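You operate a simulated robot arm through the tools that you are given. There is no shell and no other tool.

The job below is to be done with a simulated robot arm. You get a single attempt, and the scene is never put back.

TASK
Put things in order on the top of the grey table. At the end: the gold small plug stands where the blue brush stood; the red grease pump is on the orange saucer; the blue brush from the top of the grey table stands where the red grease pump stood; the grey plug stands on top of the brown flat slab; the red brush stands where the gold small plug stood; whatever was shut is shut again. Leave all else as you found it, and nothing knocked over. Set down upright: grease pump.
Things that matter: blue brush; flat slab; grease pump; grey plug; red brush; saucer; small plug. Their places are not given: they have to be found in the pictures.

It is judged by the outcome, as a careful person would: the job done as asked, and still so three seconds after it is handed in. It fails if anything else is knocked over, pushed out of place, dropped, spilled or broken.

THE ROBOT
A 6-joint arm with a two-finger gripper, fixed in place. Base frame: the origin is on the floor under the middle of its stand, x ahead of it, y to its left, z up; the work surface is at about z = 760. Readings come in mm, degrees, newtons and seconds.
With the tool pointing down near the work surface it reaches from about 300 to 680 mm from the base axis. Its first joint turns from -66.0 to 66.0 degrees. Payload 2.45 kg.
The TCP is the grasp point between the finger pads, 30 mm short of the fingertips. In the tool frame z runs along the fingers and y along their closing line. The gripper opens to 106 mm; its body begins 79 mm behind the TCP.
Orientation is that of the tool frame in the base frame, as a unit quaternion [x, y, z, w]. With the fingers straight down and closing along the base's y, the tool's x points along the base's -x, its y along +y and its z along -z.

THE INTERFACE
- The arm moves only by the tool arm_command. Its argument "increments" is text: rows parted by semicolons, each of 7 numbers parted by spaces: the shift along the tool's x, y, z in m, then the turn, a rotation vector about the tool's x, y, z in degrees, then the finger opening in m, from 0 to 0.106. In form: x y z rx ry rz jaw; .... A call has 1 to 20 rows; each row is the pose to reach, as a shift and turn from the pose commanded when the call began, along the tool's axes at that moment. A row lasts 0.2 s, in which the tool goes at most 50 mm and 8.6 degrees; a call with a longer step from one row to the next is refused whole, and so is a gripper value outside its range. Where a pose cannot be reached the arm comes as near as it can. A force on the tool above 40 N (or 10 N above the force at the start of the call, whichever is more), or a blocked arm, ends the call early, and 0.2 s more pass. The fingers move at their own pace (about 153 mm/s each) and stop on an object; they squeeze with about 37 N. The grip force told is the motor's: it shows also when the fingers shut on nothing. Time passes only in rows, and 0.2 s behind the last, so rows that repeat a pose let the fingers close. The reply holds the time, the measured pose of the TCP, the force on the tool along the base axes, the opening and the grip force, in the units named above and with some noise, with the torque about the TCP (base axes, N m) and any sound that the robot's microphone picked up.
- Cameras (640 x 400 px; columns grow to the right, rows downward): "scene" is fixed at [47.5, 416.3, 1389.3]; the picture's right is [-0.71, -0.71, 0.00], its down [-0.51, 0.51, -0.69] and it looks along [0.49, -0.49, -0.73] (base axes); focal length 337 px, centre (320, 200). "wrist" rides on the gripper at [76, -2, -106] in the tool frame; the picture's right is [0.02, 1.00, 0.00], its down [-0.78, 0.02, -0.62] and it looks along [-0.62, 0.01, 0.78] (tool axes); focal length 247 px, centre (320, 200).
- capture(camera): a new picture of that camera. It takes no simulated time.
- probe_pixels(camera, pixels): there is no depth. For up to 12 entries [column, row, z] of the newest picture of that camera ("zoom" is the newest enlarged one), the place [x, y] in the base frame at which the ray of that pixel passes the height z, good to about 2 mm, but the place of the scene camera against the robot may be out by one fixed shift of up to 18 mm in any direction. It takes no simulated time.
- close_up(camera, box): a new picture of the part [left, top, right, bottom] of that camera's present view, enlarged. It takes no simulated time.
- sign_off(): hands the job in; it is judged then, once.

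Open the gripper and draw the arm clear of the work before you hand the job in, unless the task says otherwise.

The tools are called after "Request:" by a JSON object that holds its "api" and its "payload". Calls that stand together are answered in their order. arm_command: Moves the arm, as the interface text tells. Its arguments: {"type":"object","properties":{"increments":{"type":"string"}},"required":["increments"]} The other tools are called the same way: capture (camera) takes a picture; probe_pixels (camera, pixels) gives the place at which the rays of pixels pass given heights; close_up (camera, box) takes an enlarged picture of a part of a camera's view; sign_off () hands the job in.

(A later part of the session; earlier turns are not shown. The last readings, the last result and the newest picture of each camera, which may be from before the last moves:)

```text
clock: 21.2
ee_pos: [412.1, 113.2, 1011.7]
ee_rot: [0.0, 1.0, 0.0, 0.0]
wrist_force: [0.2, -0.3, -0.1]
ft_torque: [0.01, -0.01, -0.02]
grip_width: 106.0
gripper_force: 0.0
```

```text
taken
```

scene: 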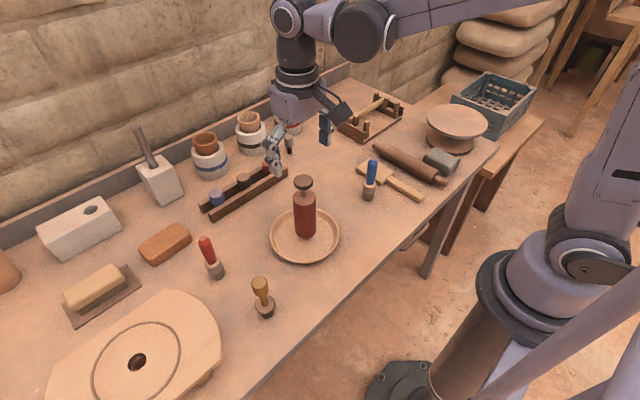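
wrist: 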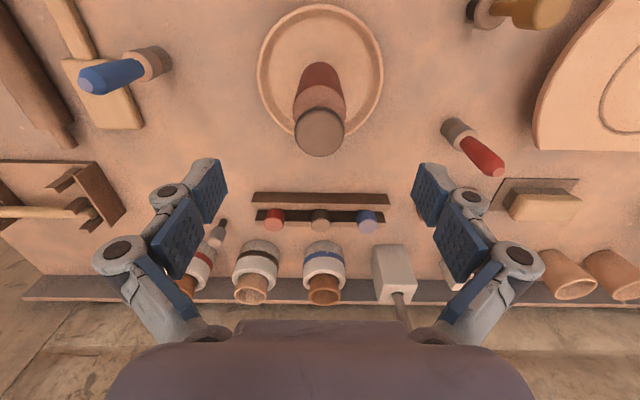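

The pump is standing on the saucer. Next is the blue brush at (395.5,-89); I move above it at the same height.

Request:
{"api": "arm_command", "payload": {"increments": "0.003 -0.035 0 0 0 0 0.106; 0.006 -0.08 0 0 0 0 0.106; 0.009 -0.125 0 0 0 0 0.106; 0.013 -0.17 0 0 0 0 0.106; 0.0165 -0.203 0 0 0 0 0.106; 0.0165 -0.203 0.03 0 0 0 0.08; 0.0165 -0.203 0.06 0 0 0 0.07; 0.0165 -0.203 0.06 0 0 0 0.07; 0.0165 -0.203 0.06 0 0 0 0.07"}}

Request:
{"api": "capture", "payload": {"camera": "wrist"}}

Request:
{"api": "close_up", "payload": {"camera": "wrist", "box": [240, 60, 400, 200]}}

```text
clock: 23.2
ee_pos: [395.6, -87.2, 951.0]
ee_rot: [0.0, 1.0, 0.0, 0.0]
wrist_force: [0.4, 0.7, -0.6]
ft_torque: [0.03, 0.0, -0.01]
grip_width: 69.9
gripper_force: 0.1
```

```text
taken
```

wrist: 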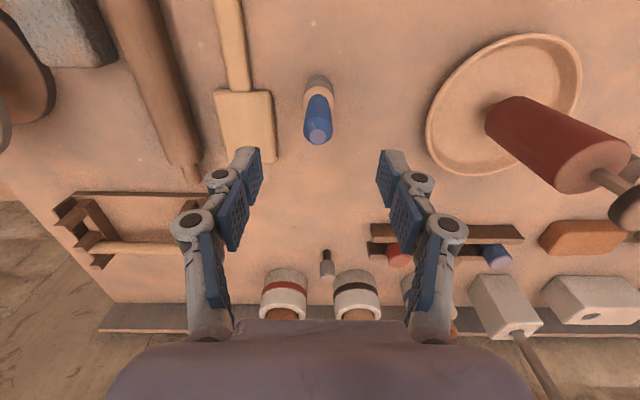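

```text
2.86 times, centred on (320, 130) of wrist
```

zoom: 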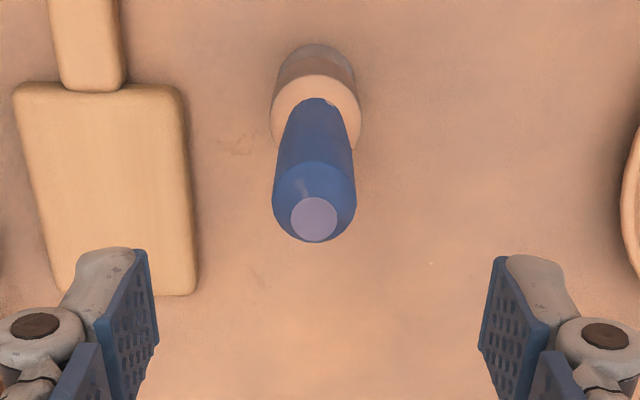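

The brush handle tip is at (317.9,136.3) and its foot's near edge at (319,75.8). I probe those to refine the original place and grasp.

Request:
{"api": "probe_pixels", "payload": {"camera": "wrist", "pixels": [[317.9, 136.3, 885], [319, 75.8, 760], [314, 98, 806], [190, 138, 775], [260, 100, 775]]}}

```text
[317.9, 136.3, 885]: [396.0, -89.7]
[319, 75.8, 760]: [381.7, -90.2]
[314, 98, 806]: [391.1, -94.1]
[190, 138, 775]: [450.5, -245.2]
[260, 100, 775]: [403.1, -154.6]
```

Blue brush axis is at (396,-90). I descend to TCP z=855 with the jaw at 70 mm and then close on the handle.

Request:
{"api": "arm_command", "payload": {"increments": "0 -0.001 0.03 0 0 0 0.07; 0 -0.001 0.065 0 0 0 0.07; 0 -0.001 0.095 0 0 0 0.07; 0 -0.001 0.095 0 0 0 0.07; 0 -0.001 0.095 0 0 0 0.07"}}

Request:
{"api": "capture", "payload": {"camera": "wrist"}}

```text
clock: 24.4
ee_pos: [396.3, -90.2, 856.1]
ee_rot: [0.001, 1.0, -0.001, 0.0]
wrist_force: [-0.1, -0.2, 0.3]
ft_torque: [0.03, -0.02, 0.02]
grip_width: 69.8
gripper_force: 0.1
```

```text
taken
```

wrist: 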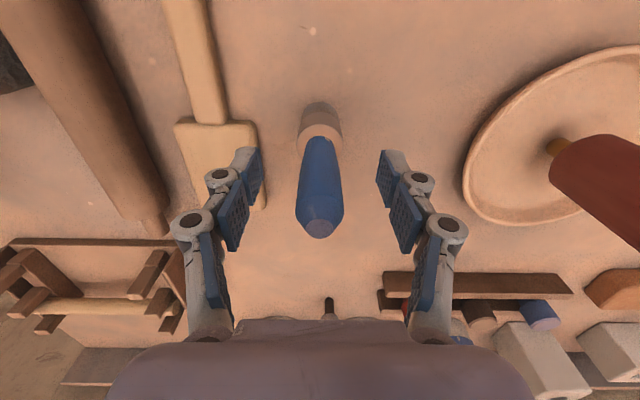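

The handle is centred between the pads. I close the jaws.

Request:
{"api": "arm_command", "payload": {"increments": "0 0 0 0 0 0 0.05; 0 0 0 0 0 0 0.03; 0 0 0 0 0 0 0.012; 0 0 0 0 0 0 0.01; 0 0 0 0 0 0 0.01"}}

Request:
{"api": "capture", "payload": {"camera": "wrist"}}

```text
clock: 25.6
ee_pos: [395.3, -89.0, 856.2]
ee_rot: [0.0, 1.0, 0.0, 0.001]
wrist_force: [-0.6, 0.1, 2.0]
ft_torque: [0.02, -0.04, -0.03]
grip_width: 20.1
gripper_force: 36.8
```

```text
taken
```

wrist: 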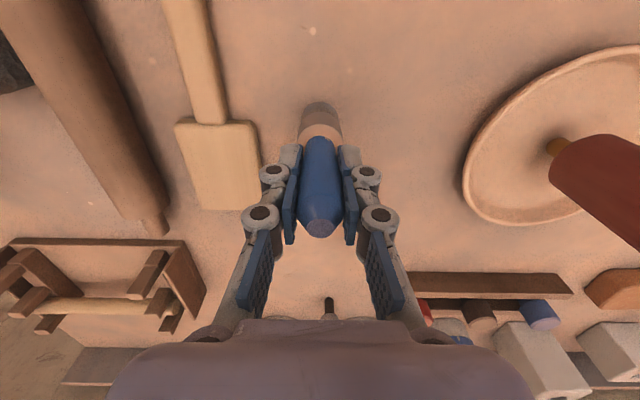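

Gripped at 20 mm width. I lift 60 mm and then carry it to the pump's old place (556,-49).

Request:
{"api": "arm_command", "payload": {"increments": "0 0 -0.01 0 0 0 0.01; 0 0 -0.03 0 0 0 0.01; 0 0 -0.06 0 0 0 0.01; -0.02 0.005 -0.06 0 0 0 0.01; -0.05 0.012 -0.06 0 0 0 0.01; -0.085 0.022 -0.06 0 0 0 0.01; -0.12 0.031 -0.06 0 0 0 0.01; -0.145 0.037 -0.06 0 0 0 0.01; -0.1605 0.041 -0.06 0 0 0 0.01; -0.1605 0.041 -0.06 0 0 0 0.01; -0.1605 0.041 -0.06 0 0 0 0.01"}}

Request:
{"api": "capture", "payload": {"camera": "wrist"}}

Request:
{"api": "capture", "payload": {"camera": "scene"}}

```text
clock: 28.0
ee_pos: [556.9, -48.5, 916.6]
ee_rot: [0.0, 1.0, 0.001, 0.0]
wrist_force: [0.2, 0.7, -1.2]
ft_torque: [-0.01, 0.02, 0.03]
grip_width: 20.5
gripper_force: 36.7
```

```text
taken
```

wrist: 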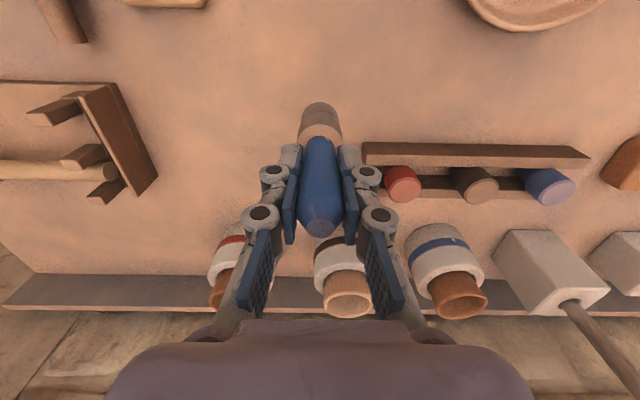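

```text
taken
```

scene: 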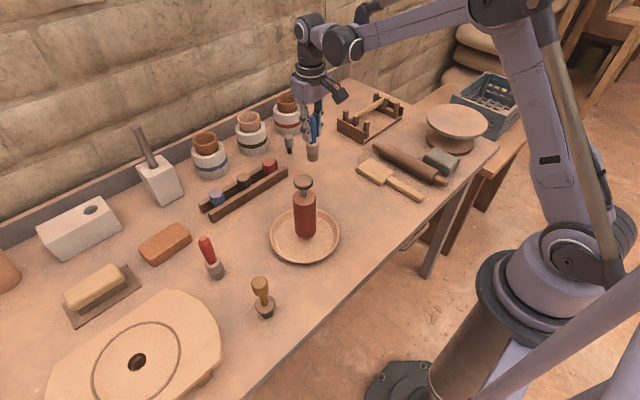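

The brush is upright over the old pump spot. I lower it 56 mm, then feel for contact.

Request:
{"api": "arm_command", "payload": {"increments": "0 0 0.02 0 0 0 0.01; 0 0 0.04 0 0 0 0.01; 0 0 0.053 0 0 0 0.01; 0 0 0.057 0 0 0 0.01; 0 0 0.057 0 0 0 0.01"}}

Request:
{"api": "arm_command", "payload": {"increments": "0 0 0.001 0 0 0 0.01; 0 0 0.002 0 0 0 0.01"}}

Request:
{"api": "arm_command", "payload": {"increments": "0 0 0.0005 0 0 0 0.01; 0 0 0.001 0 0 0 0.01"}}

```text
clock: 29.2
ee_pos: [557.0, -49.0, 860.2]
ee_rot: [0.0, 1.0, 0.0, 0.0]
wrist_force: [-0.2, 0.3, 0.0]
ft_torque: [-0.01, 0.0, 0.01]
grip_width: 20.1
gripper_force: 37.1
```

```text
clock: 29.8
ee_pos: [556.9, -49.1, 855.9]
ee_rot: [0.0, 1.0, 0.002, 0.0]
wrist_force: [-0.5, -0.5, -0.9]
ft_torque: [-0.02, 0.0, -0.02]
grip_width: 20.1
gripper_force: 36.8
```

```text
clock: 30.4
ee_pos: [557.3, -48.7, 856.1]
ee_rot: [0.0, 1.0, -0.001, -0.001]
wrist_force: [-0.8, 0.7, 18.7]
ft_torque: [-0.01, 0.05, -0.07]
grip_width: 20.2
gripper_force: 36.5
```

Contact at 18.7 N. I ease up 0.6 mm and open gradually.

Request:
{"api": "arm_command", "payload": {"increments": "0 0 -0.0006 0 0 0 0.01; 0 0 -0.0006 0 0 0 0.01; 0 0 -0.0006 0 0 0 0.024; 0 0 -0.0006 0 0 0 0.03; 0 0 -0.0006 0 0 0 0.05; 0 0 -0.0006 0 0 0 0.07; 0 0 -0.0006 0 0 0 0.07"}}

Request:
{"api": "capture", "payload": {"camera": "wrist"}}

Request:
{"api": "capture", "payload": {"camera": "scene"}}

```text
clock: 32.0
ee_pos: [556.0, -49.2, 856.2]
ee_rot: [0.0, 1.0, -0.001, 0.0]
wrist_force: [-0.9, -0.3, 1.0]
ft_torque: [-0.02, -0.02, 0.02]
grip_width: 69.9
gripper_force: 0.1
```

```text
taken
```

wrist: 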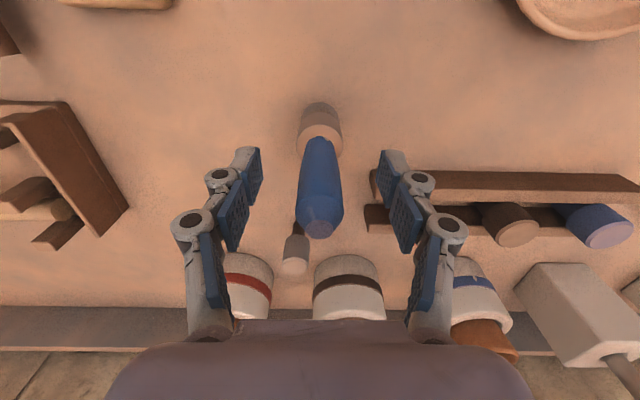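

```text
taken
```

scene: 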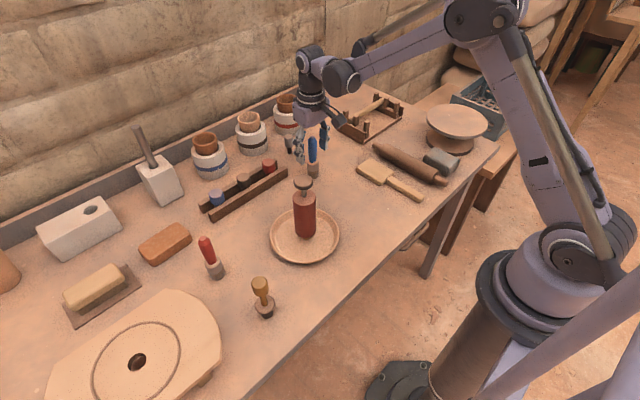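

The blue brush stands upright at the pump's old place. I retreat straight up to z≈1006 and then fly over to the gold plug, at about (336,289).

Request:
{"api": "arm_command", "payload": {"increments": "0 0 -0.02 0 0 0 0.07; 0 0 -0.06 0 0 0 0.07; 0 0 -0.1 0 0 0 0.07; 0 0 -0.14 0 0 0 0.07; 0 0 -0.15 0 0 0 0.07; 0 0 -0.15 0 0 0 0.07"}}

Request:
{"api": "capture", "payload": {"camera": "wrist"}}

Request:
{"api": "close_up", "payload": {"camera": "wrist", "box": [250, 50, 410, 200]}}

```text
clock: 33.4
ee_pos: [555.7, -49.0, 1006.7]
ee_rot: [0.0, 1.0, 0.001, 0.0]
wrist_force: [-0.8, 0.7, 0.7]
ft_torque: [-0.04, -0.01, -0.01]
grip_width: 69.9
gripper_force: 0.0
```

```text
taken
```

wrist: 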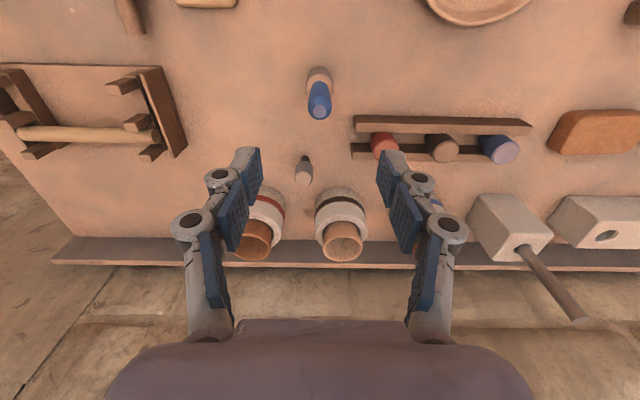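

```text
2.67 times, centred on (330, 125) of wrist
```

zoom: 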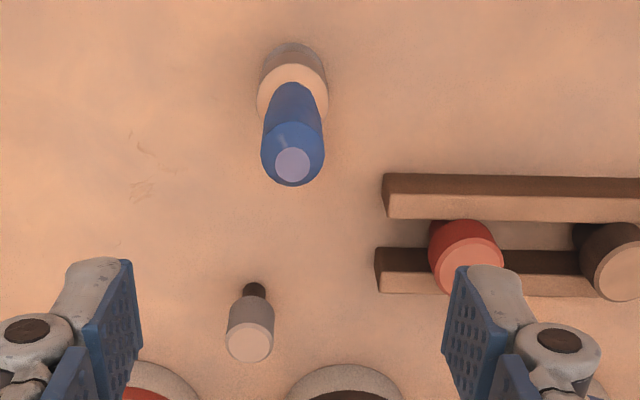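

Blue brush is standing well at its new spot. While here I re-probe the grey plug: stem near edge (305.2,156), head top centre (303.7,178.6).

Request:
{"api": "probe_pixels", "payload": {"camera": "wrist", "pixels": [[305.2, 156, 760], [303.7, 178.6, 810], [303.7, 178.6, 815], [303.7, 178.6, 820], [304.2, 163.5, 785], [304.2, 163.5, 790], [262, 243, 850], [342, 243, 850]]}}

Request:
{"api": "arm_command", "payload": {"increments": "0.03 0.04 0 0 0 0 0.07; 0.055 0.08 0 0 0 0 0.07; 0.08 0.12 0 0 0 0 0.07; 0.105 0.16 0 0 0 0 0.07; 0.13 0.20 0 0 0 0 0.07; 0.155 0.24 0 0 0 0 0.07; 0.18 0.28 0 0 0 0 0.07; 0.205 0.31 0 0 0 0 0.07; 0.22 0.3385 0 0 0 0 0.07; 0.22 0.3385 0 0 0 0 0.07; 0.22 0.3385 0.04 0 0 0 0.07; 0.22 0.3385 0.06 0 0 0 0.07; 0.22 0.3385 0.06 0 0 0 0.07"}}

Request:
{"api": "capture", "payload": {"camera": "wrist"}}

Request:
{"api": "close_up", "payload": {"camera": "wrist", "box": [240, 60, 400, 200]}}

```text
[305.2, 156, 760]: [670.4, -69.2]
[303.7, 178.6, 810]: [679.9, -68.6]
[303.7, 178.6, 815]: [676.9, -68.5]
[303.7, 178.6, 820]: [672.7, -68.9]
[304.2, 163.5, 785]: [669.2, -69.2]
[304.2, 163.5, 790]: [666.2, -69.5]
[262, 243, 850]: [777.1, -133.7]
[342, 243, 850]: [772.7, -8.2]
```

```text
clock: 36.2
ee_pos: [337.0, 288.9, 946.1]
ee_rot: [0.0, 1.0, -0.001, 0.0]
wrist_force: [-0.2, -0.3, 0.7]
ft_torque: [-0.02, 0.0, 0.0]
grip_width: 69.6
gripper_force: 0.0
```

```text
taken
```

wrist: 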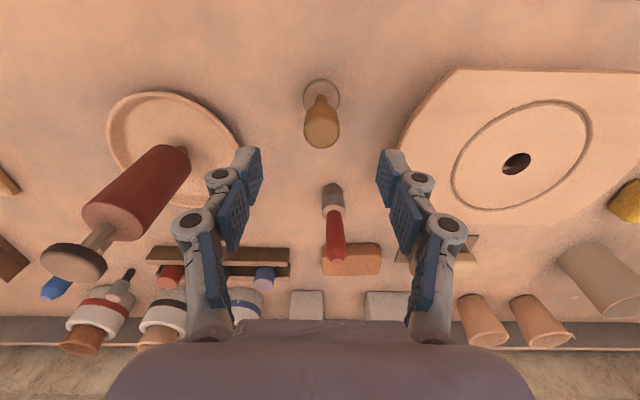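

```text
2.86 times, centred on (320, 130) of wrist
```

zoom: 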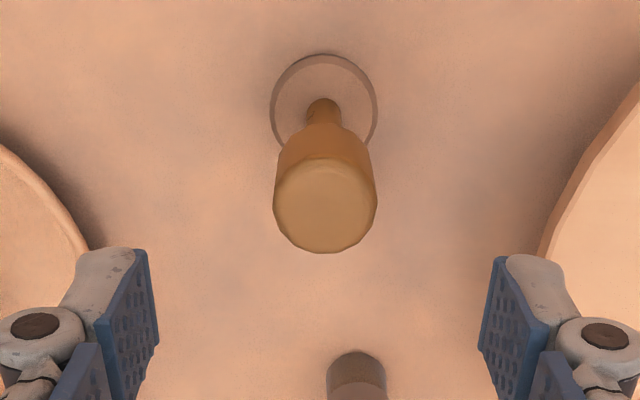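

Gold plug head-top centre is at (322.1,132.8), flange centre (321.4,96.4). I probe to pin its axis and heights.

Request:
{"api": "probe_pixels", "payload": {"camera": "wrist", "pixels": [[322.1, 132.8, 866], [322.1, 132.8, 872], [322.1, 132.8, 878], [321.4, 96.4, 780], [321.4, 96.4, 785], [321.4, 96.4, 790], [332, 189, 760], [333, 248, 885]]}}

Request:
{"api": "close_up", "payload": {"camera": "scene", "box": [230, 260, 300, 330]}}

```text
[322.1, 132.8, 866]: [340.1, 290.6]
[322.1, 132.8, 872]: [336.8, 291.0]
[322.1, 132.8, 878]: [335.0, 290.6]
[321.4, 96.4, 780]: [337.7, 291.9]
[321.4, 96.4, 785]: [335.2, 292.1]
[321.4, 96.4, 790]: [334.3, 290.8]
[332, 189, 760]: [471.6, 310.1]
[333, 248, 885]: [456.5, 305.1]
```

```text
5.71 times, centred on (265, 295) of scene
```

zoom: 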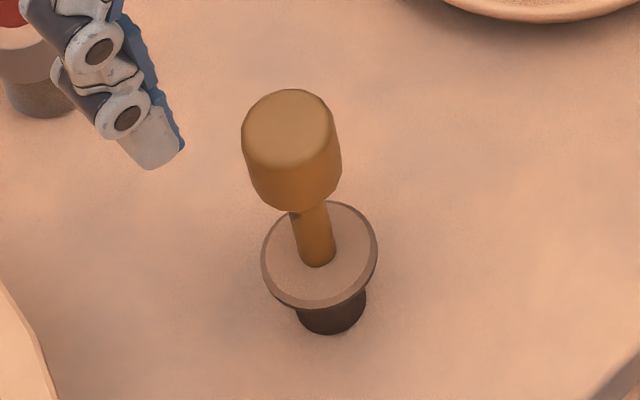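

Gold plug axis is (336.5,291), top ≈871. I descend to TCP z≈852 around its head and close.

Request:
{"api": "arm_command", "payload": {"increments": "-0.0005 0.0015 0.03 0 0 0 0.07; -0.0005 0.0015 0.065 0 0 0 0.07; -0.0005 0.0015 0.094 0 0 0 0.07; -0.0005 0.0015 0.094 0 0 0 0.07; -0.0005 0.0015 0.094 0 0 0 0.07"}}

Request:
{"api": "capture", "payload": {"camera": "wrist"}}

```text
clock: 37.4
ee_pos: [337.4, 291.2, 851.4]
ee_rot: [0.0, 1.0, 0.0, 0.0]
wrist_force: [0.0, -0.7, 0.2]
ft_torque: [0.0, -0.02, -0.01]
grip_width: 69.7
gripper_force: 0.1
```

```text
taken
```

wrist: 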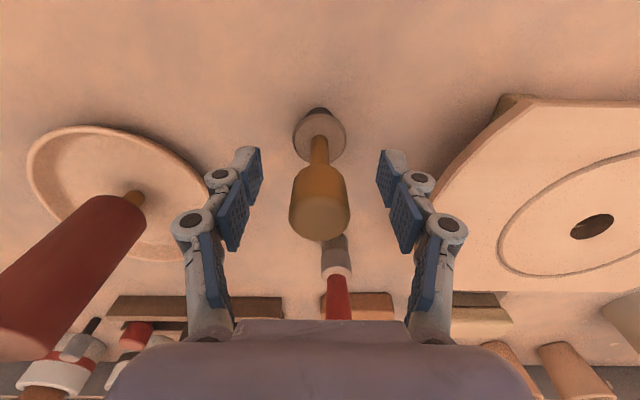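

The gold head is centred between the pads. I close the jaws.

Request:
{"api": "arm_command", "payload": {"increments": "0 0 0 0 0 0 0.05; 0 0 0 0 0 0 0.035; 0 0 0 0 0 0 0.02; 0 0 0 0 0 0 0.015; 0 0 0 0 0 0 0.015"}}

Request:
{"api": "capture", "payload": {"camera": "wrist"}}

```text
clock: 38.6
ee_pos: [336.1, 291.0, 851.8]
ee_rot: [0.0, 1.0, 0.0, 0.0]
wrist_force: [0.7, -0.4, 0.5]
ft_torque: [0.01, 0.0, -0.01]
grip_width: 24.8
gripper_force: 36.5
```

```text
taken
```

wrist: 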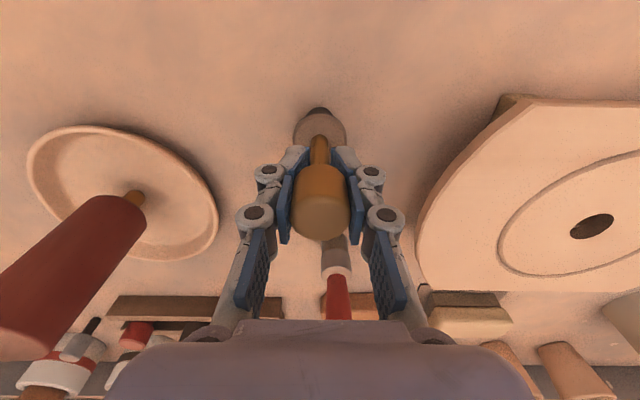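

Gripped at 24.8 mm. I lift high (to z≈1062, so the plug's foot clears the pump's knob) and carry it towards the brush's old place (396,-90).

Request:
{"api": "arm_command", "payload": {"increments": "0 0 -0.01 0 0 0 0.015; 0 0 -0.05 0 0 0 0.015; 0 0 -0.095 0 0 0 0.015; 0 0 -0.14 0 0 0 0.015; 0 0 -0.185 0 0 0 0.015; 0 0 -0.21 0 0 0 0.015; -0.003 -0.02 -0.21 0 0 0 0.015; -0.009 -0.06 -0.21 0 0 0 0.015; -0.016 -0.105 -0.21 0 0 0 0.015; -0.023 -0.15 -0.21 0 0 0 0.015; -0.03 -0.195 -0.21 0 0 0 0.015; -0.037 -0.24 -0.21 0 0 0 0.015; -0.044 -0.285 -0.21 0 0 0 0.015; -0.051 -0.33 -0.21 0 0 0 0.015; -0.056 -0.365 -0.21 0 0 0 0.015; -0.0595 -0.381 -0.21 0 0 0 0.015; -0.0595 -0.381 -0.21 0 0 0 0.015; -0.0595 -0.381 -0.21 0 0 0 0.015"}}

Request:
{"api": "capture", "payload": {"camera": "wrist"}}

Request:
{"api": "capture", "payload": {"camera": "scene"}}

```text
clock: 42.4
ee_pos: [396.5, -89.7, 1063.4]
ee_rot: [-0.001, 1.0, 0.0, 0.0]
wrist_force: [0.0, 0.3, -0.3]
ft_torque: [-0.03, 0.01, 0.04]
grip_width: 24.7
gripper_force: 37.4
```

```text
taken
```

wrist: 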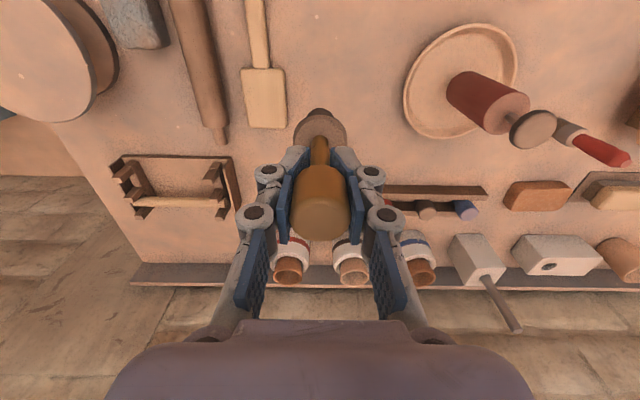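

```text
taken
```

scene: 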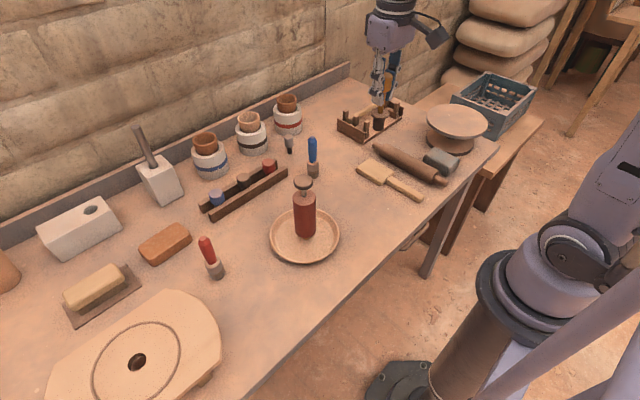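

The gold plug hangs upright over the brush's old place. I lower it to about 4 mm above the table, then feel for contact.

Request:
{"api": "arm_command", "payload": {"increments": "0 0 0.03 0 0 0 0.015; 0 0 0.075 0 0 0 0.015; 0 0 0.12 0 0 0 0.015; 0 0 0.16 0 0 0 0.015; 0 0 0.19 0 0 0 0.015; 0 0 0.203 0 0 0 0.015; 0 0 0.206 0 0 0 0.015; 0 0 0.206 0 0 0 0.015"}}

Request:
{"api": "arm_command", "payload": {"increments": "0 0 0.001 0 0 0 0.015; 0 0 0.002 0 0 0 0.015; 0 0 0.003 0 0 0 0.015"}}

Request:
{"api": "arm_command", "payload": {"increments": "0 0 0.0005 0 0 0 0.015; 0 0 0.001 0 0 0 0.015"}}

```text
clock: 44.2
ee_pos: [397.4, -90.3, 856.1]
ee_rot: [0.0, 1.0, 0.0, 0.0]
wrist_force: [0.2, 0.7, -0.5]
ft_torque: [0.0, 0.0, -0.01]
grip_width: 25.2
gripper_force: 37.2
```

```text
clock: 45.0
ee_pos: [396.9, -90.7, 853.9]
ee_rot: [0.0, 1.0, 0.0, 0.001]
wrist_force: [-0.3, -0.4, -1.9]
ft_torque: [0.0, 0.03, 0.0]
grip_width: 24.9
gripper_force: 37.4
```

```text
clock: 45.6
ee_pos: [395.6, -90.2, 852.6]
ee_rot: [0.0, 1.0, 0.0, 0.0]
wrist_force: [0.8, -0.4, -0.6]
ft_torque: [0.01, 0.04, -0.01]
grip_width: 25.2
gripper_force: 36.9
```

No contact yet; one more half-millimetre step at a time.

Request:
{"api": "arm_command", "payload": {"increments": "0 0 0.0005 0 0 0 0.015; 0 0 0.0005 0 0 0 0.015"}}

Request:
{"api": "capture", "payload": {"camera": "wrist"}}

Request:
{"api": "close_up", "payload": {"camera": "scene", "box": [330, 140, 430, 215]}}

```text
clock: 46.2
ee_pos: [397.7, -90.4, 851.6]
ee_rot: [-0.001, 1.0, 0.001, 0.0]
wrist_force: [0.0, 0.4, -0.7]
ft_torque: [0.04, -0.03, -0.02]
grip_width: 25.3
gripper_force: 37.1
```

```text
taken
```

wrist: 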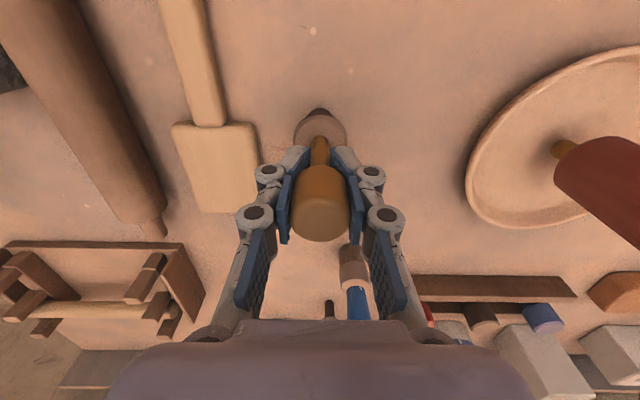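

```text
5.33 times, centred on (380, 178) of scene
```

zoom: 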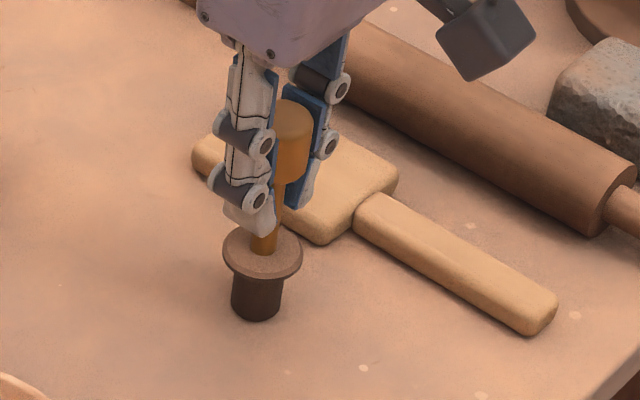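

The foot looks almost on the table. I continue down by 0.5 mm steps.

Request:
{"api": "arm_command", "payload": {"increments": "0 0 0.0005 0 0 0 0.015; 0 0 0.0005 0 0 0 0.015"}}

Request:
{"api": "arm_command", "payload": {"increments": "0 0 0.0005 0 0 0 0.015; 0 0 0.0005 0 0 0 0.015"}}

```text
clock: 46.8
ee_pos: [397.2, -89.4, 850.7]
ee_rot: [0.001, 1.0, 0.0, 0.0]
wrist_force: [-0.4, 0.0, 0.1]
ft_torque: [-0.03, 0.03, -0.03]
grip_width: 24.8
gripper_force: 37.7
```

```text
clock: 47.4
ee_pos: [396.6, -90.2, 851.8]
ee_rot: [0.0, 1.0, 0.001, 0.001]
wrist_force: [-0.7, -0.9, 14.7]
ft_torque: [-0.01, 0.01, 0.04]
grip_width: 24.8
gripper_force: 37.1
```

Contact (14.7 N). I ease 0.4 mm up and open gradually.

Request:
{"api": "arm_command", "payload": {"increments": "0 0 -0.0004 0 0 0 0.015; 0 0 -0.0004 0 0 0 0.015; 0 0 -0.0004 0 0 0 0.028; 0 0 -0.0004 0 0 0 0.035; 0 0 -0.0004 0 0 0 0.05; 0 0 -0.0004 0 0 0 0.07; 0 0 -0.0004 0 0 0 0.07"}}

Request:
{"api": "capture", "payload": {"camera": "wrist"}}

Request:
{"api": "close_up", "payload": {"camera": "scene", "box": [330, 140, 430, 215]}}

```text
clock: 49.0
ee_pos: [397.2, -90.5, 853.1]
ee_rot: [0.0, 1.0, 0.0, 0.0]
wrist_force: [-0.2, 0.9, -0.6]
ft_torque: [-0.01, 0.02, 0.02]
grip_width: 70.1
gripper_force: 0.1
```

```text
taken
```

wrist: 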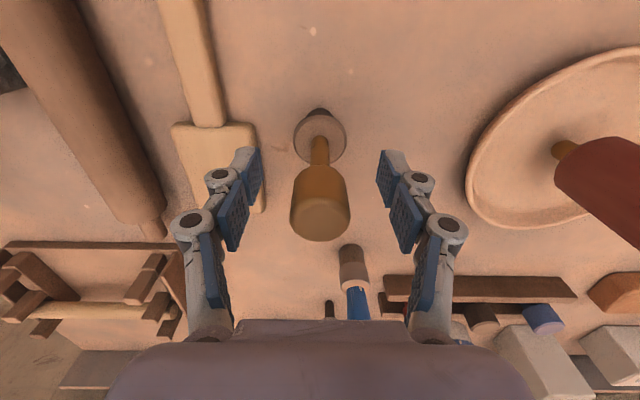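

```text
5.33 times, centred on (380, 178) of scene
```

zoom: 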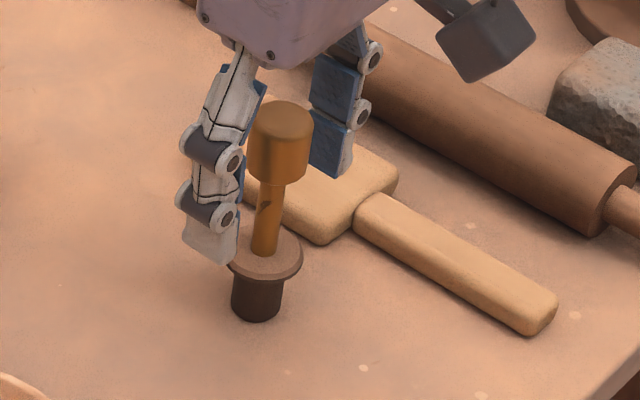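

The gold plug stands at the brush's old place. I rise to z≈1005 and travel to the red brush near (475,309), with fingertips passing well over the pump.

Request:
{"api": "arm_command", "payload": {"increments": "0 0 -0.02 0 0 0 0.07; 0 0 -0.06 0 0 0 0.07; 0 0 -0.105 0 0 0 0.07; 0 0 -0.15 0 0 0 0.07; 0 0 -0.16 0 0 0 0.07; -0.008 0.04 -0.16 0 0 0 0.07; -0.017 0.085 -0.16 0 0 0 0.07; -0.026 0.13 -0.16 0 0 0 0.07; -0.035 0.175 -0.16 0 0 0 0.07; -0.044 0.22 -0.16 0 0 0 0.07; -0.053 0.265 -0.16 0 0 0 0.07; -0.062 0.31 -0.16 0 0 0 0.07; -0.07 0.355 -0.16 0 0 0 0.07; -0.079 0.399 -0.16 0 0 0 0.07; -0.079 0.399 -0.12 0 0 0 0.07; -0.079 0.399 -0.10 0 0 0 0.07; -0.079 0.399 -0.10 0 0 0 0.07; -0.079 0.399 -0.10 0 0 0 0.07"}}

Request:
{"api": "capture", "payload": {"camera": "wrist"}}

Request:
{"api": "capture", "payload": {"camera": "scene"}}

Request:
{"api": "close_up", "payload": {"camera": "wrist", "box": [240, 60, 400, 200]}}

```text
clock: 52.8
ee_pos: [475.3, 309.1, 952.4]
ee_rot: [0.0, 1.0, 0.0, 0.001]
wrist_force: [-1.1, 0.7, -0.4]
ft_torque: [0.01, 0.05, 0.04]
grip_width: 69.9
gripper_force: 0.0
```

```text
taken
```

wrist: 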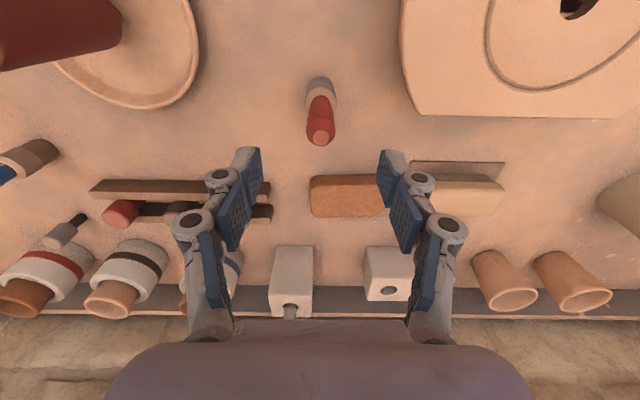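

```text
taken
```

scene: 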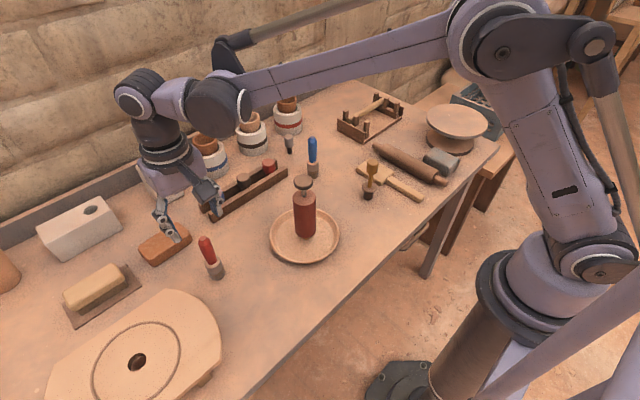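

```text
2.86 times, centred on (320, 130) of wrist
```

zoom: 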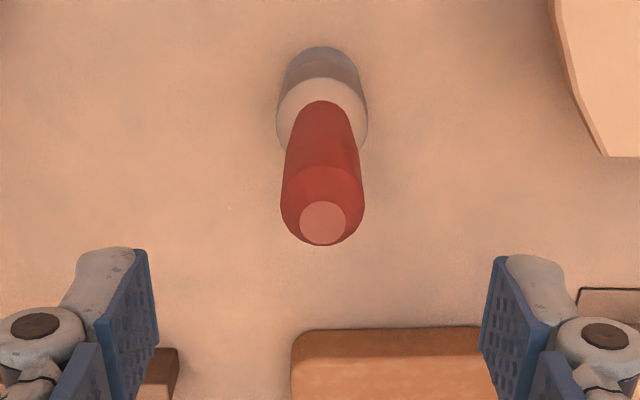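

The red brush tip is at (321,137.7), foot near edge (320.7,76) — so its axis is about (476,310). I descend to z≈856 and close.

Request:
{"api": "arm_command", "payload": {"increments": "-0.001 0.001 0.03 0 0 0 0.07; -0.001 0.001 0.065 0 0 0 0.07; -0.001 0.001 0.0955 0 0 0 0.07; -0.001 0.001 0.0955 0 0 0 0.07; -0.001 0.001 0.0955 0 0 0 0.07"}}

Request:
{"api": "capture", "payload": {"camera": "wrist"}}

```text
clock: 54.0
ee_pos: [475.7, 309.3, 855.9]
ee_rot: [0.0, 1.0, -0.001, 0.001]
wrist_force: [0.5, 0.6, 0.1]
ft_torque: [-0.02, 0.01, 0.01]
grip_width: 70.2
gripper_force: 0.0
```

```text
taken
```

wrist: 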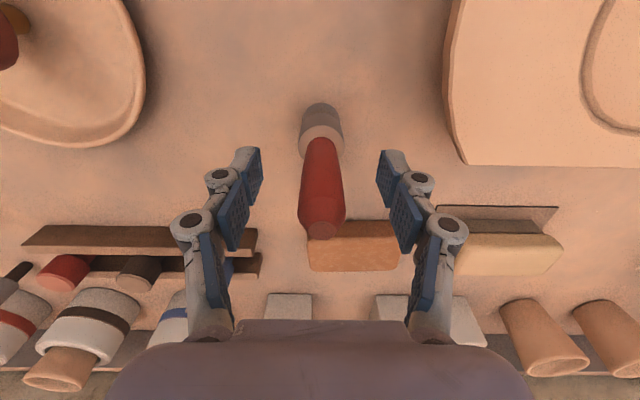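

Request:
{"api": "arm_command", "payload": {"increments": "0 0.0005 0 0 0 0 0.05; 0 0.0005 0 0 0 0 0.03; 0 0.0005 0 0 0 0 0.012; 0 0.0005 0 0 0 0 0.01; 0 0.0005 0 0 0 0 0.01"}}

Request:
{"api": "capture", "payload": {"camera": "wrist"}}

```text
clock: 55.2
ee_pos: [476.1, 309.3, 857.4]
ee_rot: [0.0, 1.0, 0.0, -0.001]
wrist_force: [1.0, 1.3, 1.7]
ft_torque: [-0.01, 0.0, 0.0]
grip_width: 20.3
gripper_force: 36.9
```

```text
taken
```

wrist: 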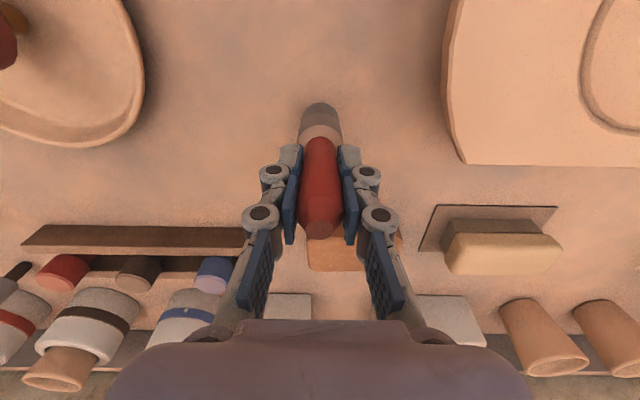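

Gripped at 20 mm. I lift 70 mm and carry it to the gold plug's old place (336.5,291).

Request:
{"api": "arm_command", "payload": {"increments": "0 0 -0.01 0 0 0 0.01; 0 0 -0.03 0 0 0 0.01; 0 0 -0.07 0 0 0 0.01; 0.02 -0.003 -0.07 0 0 0 0.01; 0.05 -0.007 -0.07 0 0 0 0.01; 0.085 -0.012 -0.07 0 0 0 0.01; 0.115 -0.016 -0.07 0 0 0 0.01; 0.135 -0.019 -0.07 0 0 0 0.01; 0.1395 -0.0195 -0.07 0 0 0 0.01; 0.1395 -0.0195 -0.07 0 0 0 0.01; 0.1395 -0.0195 -0.05 0 0 0 0.01; 0.1395 -0.0195 -0.02 0 0 0 0.01; 0.1395 -0.0195 -0.005 0 0 0 0.01; 0.1395 -0.0195 -0.004 0 0 0 0.01; 0.1395 -0.0195 -0.004 0 0 0 0.01"}}

Request:
{"api": "capture", "payload": {"camera": "wrist"}}

Request:
{"api": "close_up", "payload": {"camera": "scene", "box": [210, 240, 330, 340]}}

```text
clock: 58.4
ee_pos: [335.3, 290.3, 860.3]
ee_rot: [0.0, 1.0, 0.0, 0.0]
wrist_force: [0.2, 0.5, -0.5]
ft_torque: [0.01, -0.01, -0.02]
grip_width: 20.2
gripper_force: 37.4
```

```text
taken
```

wrist: 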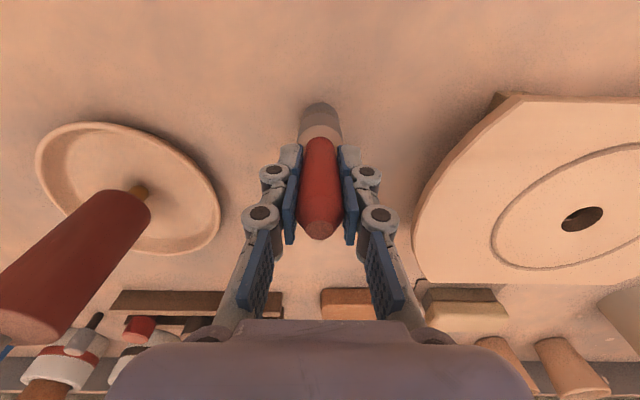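

```text
4.00 times, centred on (270, 290) of scene
```

zoom: 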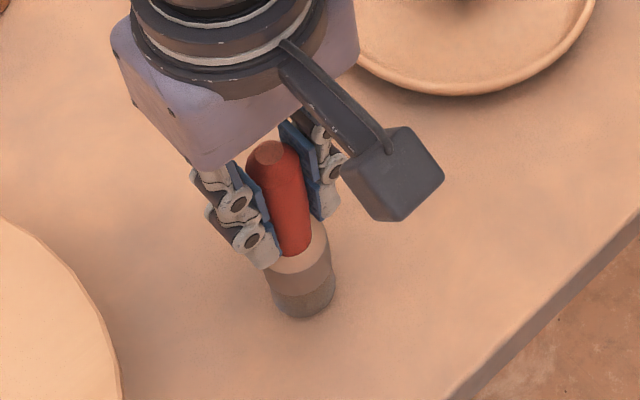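

The brush hovers a few mm over the table, upright. I lower in small steps until contact.

Request:
{"api": "arm_command", "payload": {"increments": "0 0 0.001 0 0 0 0.01; 0 0 0.002 0 0 0 0.01; 0 0 0.003 0 0 0 0.01"}}

Request:
{"api": "arm_command", "payload": {"increments": "0 0 0.0005 0 0 0 0.01; 0 0 0.001 0 0 0 0.01"}}

```text
clock: 59.2
ee_pos: [337.6, 290.6, 856.4]
ee_rot: [0.0, 1.0, 0.0, 0.0]
wrist_force: [0.4, 0.8, -1.0]
ft_torque: [-0.01, 0.02, 0.01]
grip_width: 20.0
gripper_force: 36.5
```

```text
clock: 59.8
ee_pos: [336.7, 291.1, 855.7]
ee_rot: [0.0, 1.0, 0.0, 0.0]
wrist_force: [0.7, -0.2, 9.3]
ft_torque: [-0.03, 0.02, 0.06]
grip_width: 20.2
gripper_force: 36.6
```

Contact at 9.3 N. I open the jaws gradually.

Request:
{"api": "arm_command", "payload": {"increments": "0 0 -0.0003 0 0 0 0.01; 0 0 -0.0003 0 0 0 0.024; 0 0 -0.0003 0 0 0 0.03; 0 0 -0.0003 0 0 0 0.05; 0 0 -0.0003 0 0 0 0.07; 0 0 -0.0003 0 0 0 0.07"}}

Request:
{"api": "capture", "payload": {"camera": "wrist"}}

Request:
{"api": "close_up", "payload": {"camera": "scene", "box": [210, 240, 330, 340]}}

```text
clock: 61.2
ee_pos: [337.0, 290.4, 856.5]
ee_rot: [0.0, 1.0, 0.0, -0.001]
wrist_force: [-0.1, -0.5, 0.1]
ft_torque: [0.0, -0.02, 0.02]
grip_width: 69.9
gripper_force: 0.0
```

```text
taken
```

wrist: 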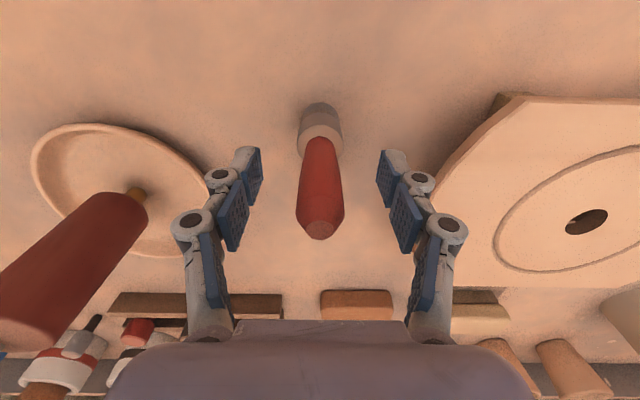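

```text
4.00 times, centred on (270, 290) of scene
```

zoom: 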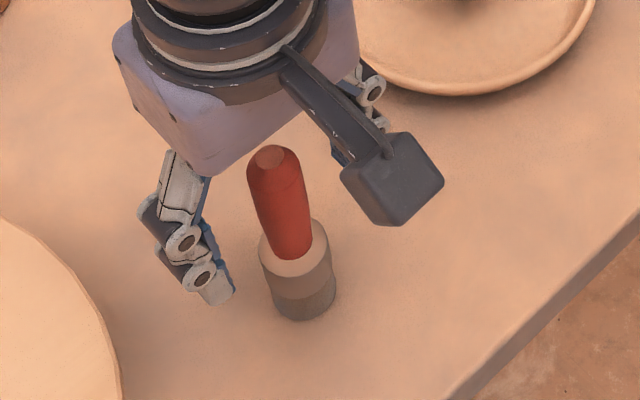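

The red brush stands at the gold plug's old spot. I rise and go look at the brown slab from above-front, to measure its top height and edges.

Request:
{"api": "arm_command", "payload": {"increments": "0 0 -0.02 0 0 0 0.07; 0 0 -0.06 0 0 0 0.07; 0 0 -0.105 0 0 0 0.07; 0 0 -0.145 0 0 0 0.07; -0.035 0.012 -0.145 0 0 0 0.07; -0.075 0.025 -0.145 0 0 0 0.07; -0.115 0.04 -0.145 0 0 0 0.07; -0.155 0.05 -0.145 0 0 0 0.07; -0.1635 0.054 -0.12 0 0 0 0.07; -0.1635 0.054 -0.09 0 0 0 0.07; -0.1635 0.054 -0.09 0 0 0 0.07; -0.1635 0.054 -0.09 0 0 0 0.07"}}

Request:
{"api": "capture", "payload": {"camera": "wrist"}}

Request:
{"api": "close_up", "payload": {"camera": "wrist", "box": [240, 100, 400, 240]}}

Request:
{"api": "capture", "payload": {"camera": "scene"}}

```text
clock: 63.8
ee_pos: [500.9, 344.4, 946.1]
ee_rot: [0.0, 1.0, 0.0, 0.0]
wrist_force: [-1.1, -1.3, 1.3]
ft_torque: [0.0, 0.01, -0.01]
grip_width: 69.8
gripper_force: 0.1
```

```text
taken
```

wrist: 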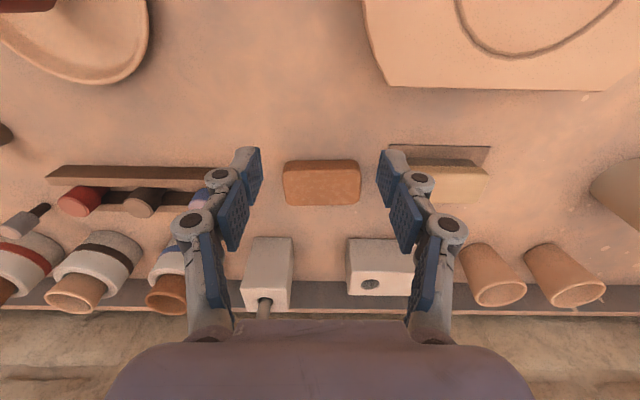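

```text
2.86 times, centred on (320, 170) of wrist
```

zoom: 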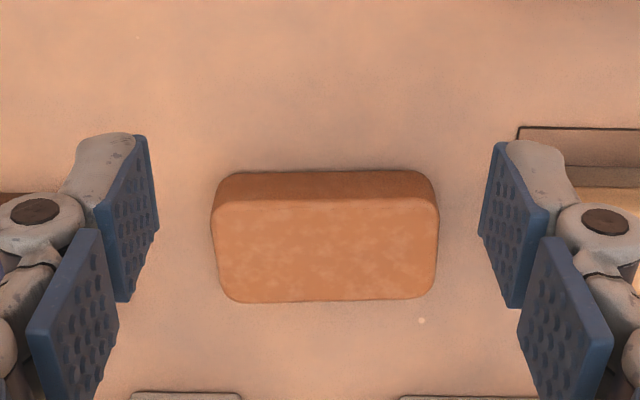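

```text
taken
```

scene: 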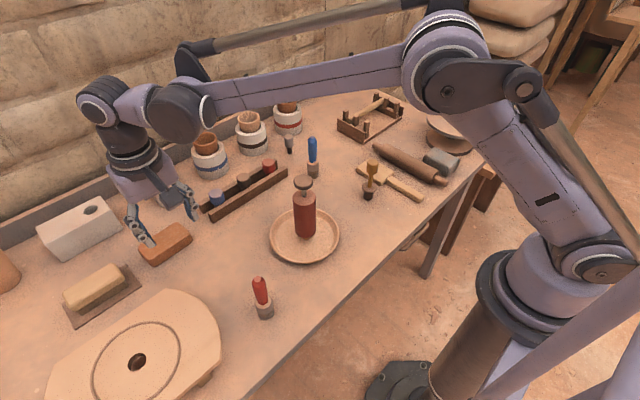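

Slab in wrist image: near bottom edge row 160, near top edge row 170, far top edge row 205.7, columns 282–361. I probe these at candidate heights.

Request:
{"api": "probe_pixels", "payload": {"camera": "wrist", "pixels": [[321, 160.2, 760], [321, 170, 785], [321, 170, 780], [321, 170, 790], [321, 205.7, 785], [321, 205.7, 780], [282.2, 185, 785], [361.3, 185, 785], [321, 187, 785], [315, 185, 785]]}}

Request:
{"api": "close_up", "payload": {"camera": "scene", "box": [130, 210, 200, 275]}}

```text
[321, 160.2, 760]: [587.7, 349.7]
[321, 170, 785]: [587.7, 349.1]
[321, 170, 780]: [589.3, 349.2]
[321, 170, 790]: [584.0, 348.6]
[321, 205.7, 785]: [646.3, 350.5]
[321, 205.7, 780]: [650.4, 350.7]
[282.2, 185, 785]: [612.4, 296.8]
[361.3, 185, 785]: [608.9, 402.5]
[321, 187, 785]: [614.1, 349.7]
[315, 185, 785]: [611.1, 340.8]
```

```text
6.15 times, centred on (165, 242) of scene
```

zoom: 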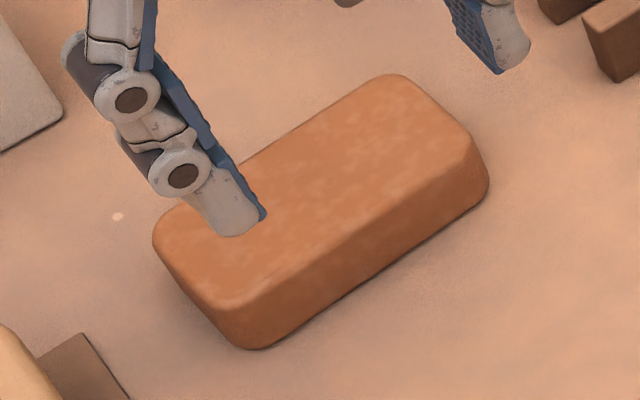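

The slab spans x 588–646, y 297–402, top ≈785. Now I go for the grey plug at about (677,-70); I yaw the gripper by −40° about its axis so that the camera arm stays away from the blue brush standing at (556,-49).

Request:
{"api": "arm_command", "payload": {"increments": "0 0 -0.03 0 0 0 0.07; 0 0 -0.054 0 0 0 0.07; -0.012 -0.03 -0.054 0 0 -4 0.07; -0.025 -0.07 -0.054 0 0 -8 0.07; -0.038 -0.11 -0.054 0 0 -12 0.07; -0.051 -0.15 -0.054 0 0 -16 0.07; -0.064 -0.19 -0.054 0 0 -20 0.07; -0.077 -0.23 -0.054 0 0 -24 0.07; -0.09 -0.27 -0.054 0 0 -28 0.07; -0.103 -0.31 -0.054 0 0 -32 0.07; -0.116 -0.35 -0.054 0 0 -36 0.07; -0.13 -0.39 -0.054 0 0 -40 0.07; -0.14 -0.415 -0.054 0 0 -40 0.07; -0.14 -0.415 -0.054 0 0 -40 0.07; -0.14 -0.415 -0.054 0 0 -40 0.07"}}

Request:
{"api": "capture", "payload": {"camera": "wrist"}}

Request:
{"api": "capture", "payload": {"camera": "scene"}}

```text
clock: 67.0
ee_pos: [641.0, -70.6, 999.6]
ee_rot: [-0.343, 0.939, 0.0, 0.0]
wrist_force: [-0.3, 0.0, 0.5]
ft_torque: [-0.01, -0.04, 0.01]
grip_width: 70.0
gripper_force: 0.0
```

```text
taken
```

wrist: 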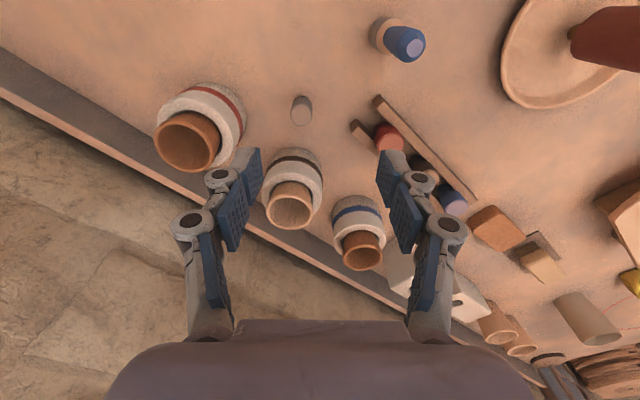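

```text
taken
```

scene: 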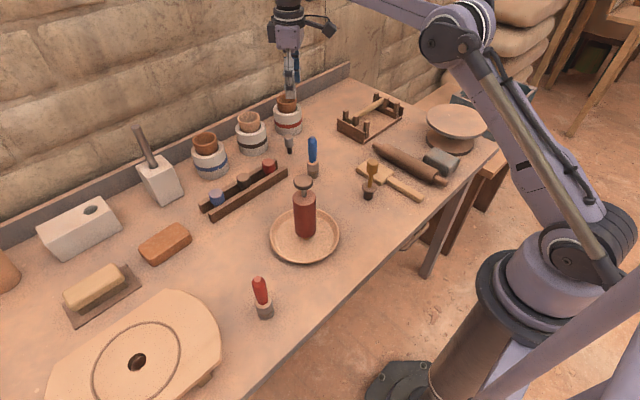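

The grey plug is at (301,110) in the yawed wrist view. I zoom and probe to refine before approaching.

Request:
{"api": "close_up", "payload": {"camera": "wrist", "box": [240, 50, 400, 190]}}

```text
2.86 times, centred on (320, 120) of wrist
```

zoom: 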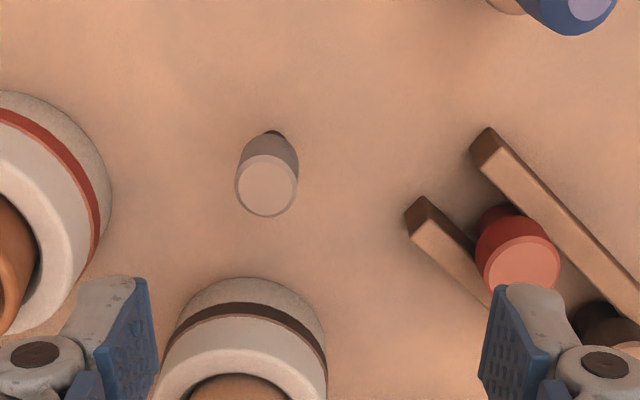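

Head-top centre (301.1,115.1), stem base near edge (303.2,95.9). I probe both.

Request:
{"api": "probe_pixels", "payload": {"camera": "wrist", "pixels": [[301.1, 115.1, 810], [301.1, 115.1, 815], [301.1, 115.1, 820], [303.2, 95.9, 760], [303.2, 95.9, 765], [262, 130, 780], [295, 195, 850], [190, 140, 850]]}}

```text
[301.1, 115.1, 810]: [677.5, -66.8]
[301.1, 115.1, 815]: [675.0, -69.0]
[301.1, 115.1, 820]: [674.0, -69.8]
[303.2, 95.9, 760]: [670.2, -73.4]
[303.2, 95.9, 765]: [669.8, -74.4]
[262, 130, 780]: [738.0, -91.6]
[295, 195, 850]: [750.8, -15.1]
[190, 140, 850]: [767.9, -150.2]
```

The plug is at (676,-69), top ≈814. I move over it and descend to z=870, keeping the −40° yaw, to check that the arm reaches.

Request:
{"api": "arm_command", "payload": {"increments": "-0.014 -0.011 0.02 0 0 0 0.07; -0.0282 -0.0224 0.04 0 0 0 0.07; -0.0282 -0.0224 0.07 0 0 0 0.06; -0.0282 -0.0224 0.1 0 0 0 0.06; -0.0282 -0.0224 0.13 0 0 0 0.06; -0.0282 -0.0224 0.13 0 0 0 0.06; -0.0282 -0.0224 0.13 0 0 0 0.06"}}

Request:
{"api": "capture", "payload": {"camera": "wrist"}}

Request:
{"api": "capture", "payload": {"camera": "scene"}}

```text
clock: 68.6
ee_pos: [676.6, -68.5, 869.0]
ee_rot: [-0.341, 0.94, 0.0, 0.0]
wrist_force: [0.2, 0.1, -0.2]
ft_torque: [-0.04, -0.03, -0.02]
grip_width: 59.8
gripper_force: 0.0
```

```text
taken
```

wrist: 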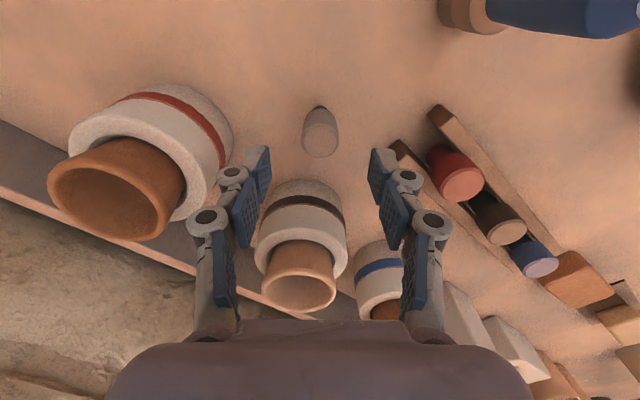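

```text
taken
```

scene: 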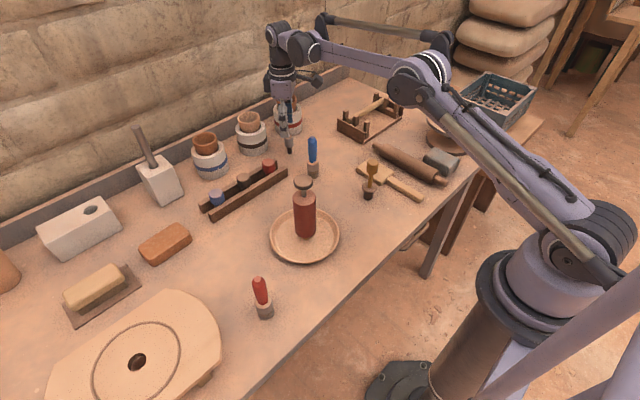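

The arm reaches. The plug now shows around (320,132), centred between pads; I zoom to confirm before descending.

Request:
{"api": "close_up", "payload": {"camera": "wrist", "box": [240, 70, 400, 210]}}

Request:
{"api": "probe_pixels", "payload": {"camera": "wrist", "pixels": [[320, 146, 814], [321, 106, 760], [320, 146, 810]]}}

```text
2.86 times, centred on (320, 140) of wrist
```

zoom: 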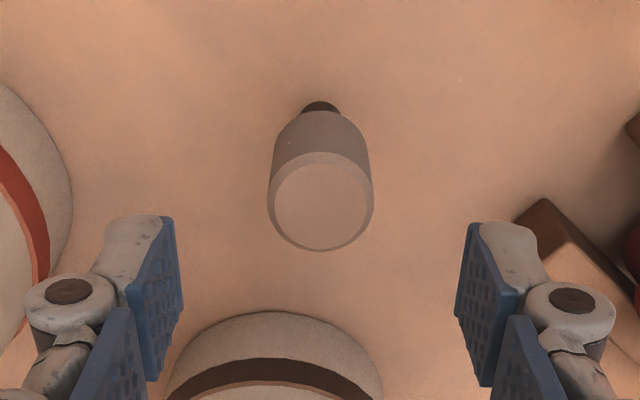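

```text
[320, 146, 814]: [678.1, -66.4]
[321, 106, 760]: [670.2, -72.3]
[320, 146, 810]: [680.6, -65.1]
```

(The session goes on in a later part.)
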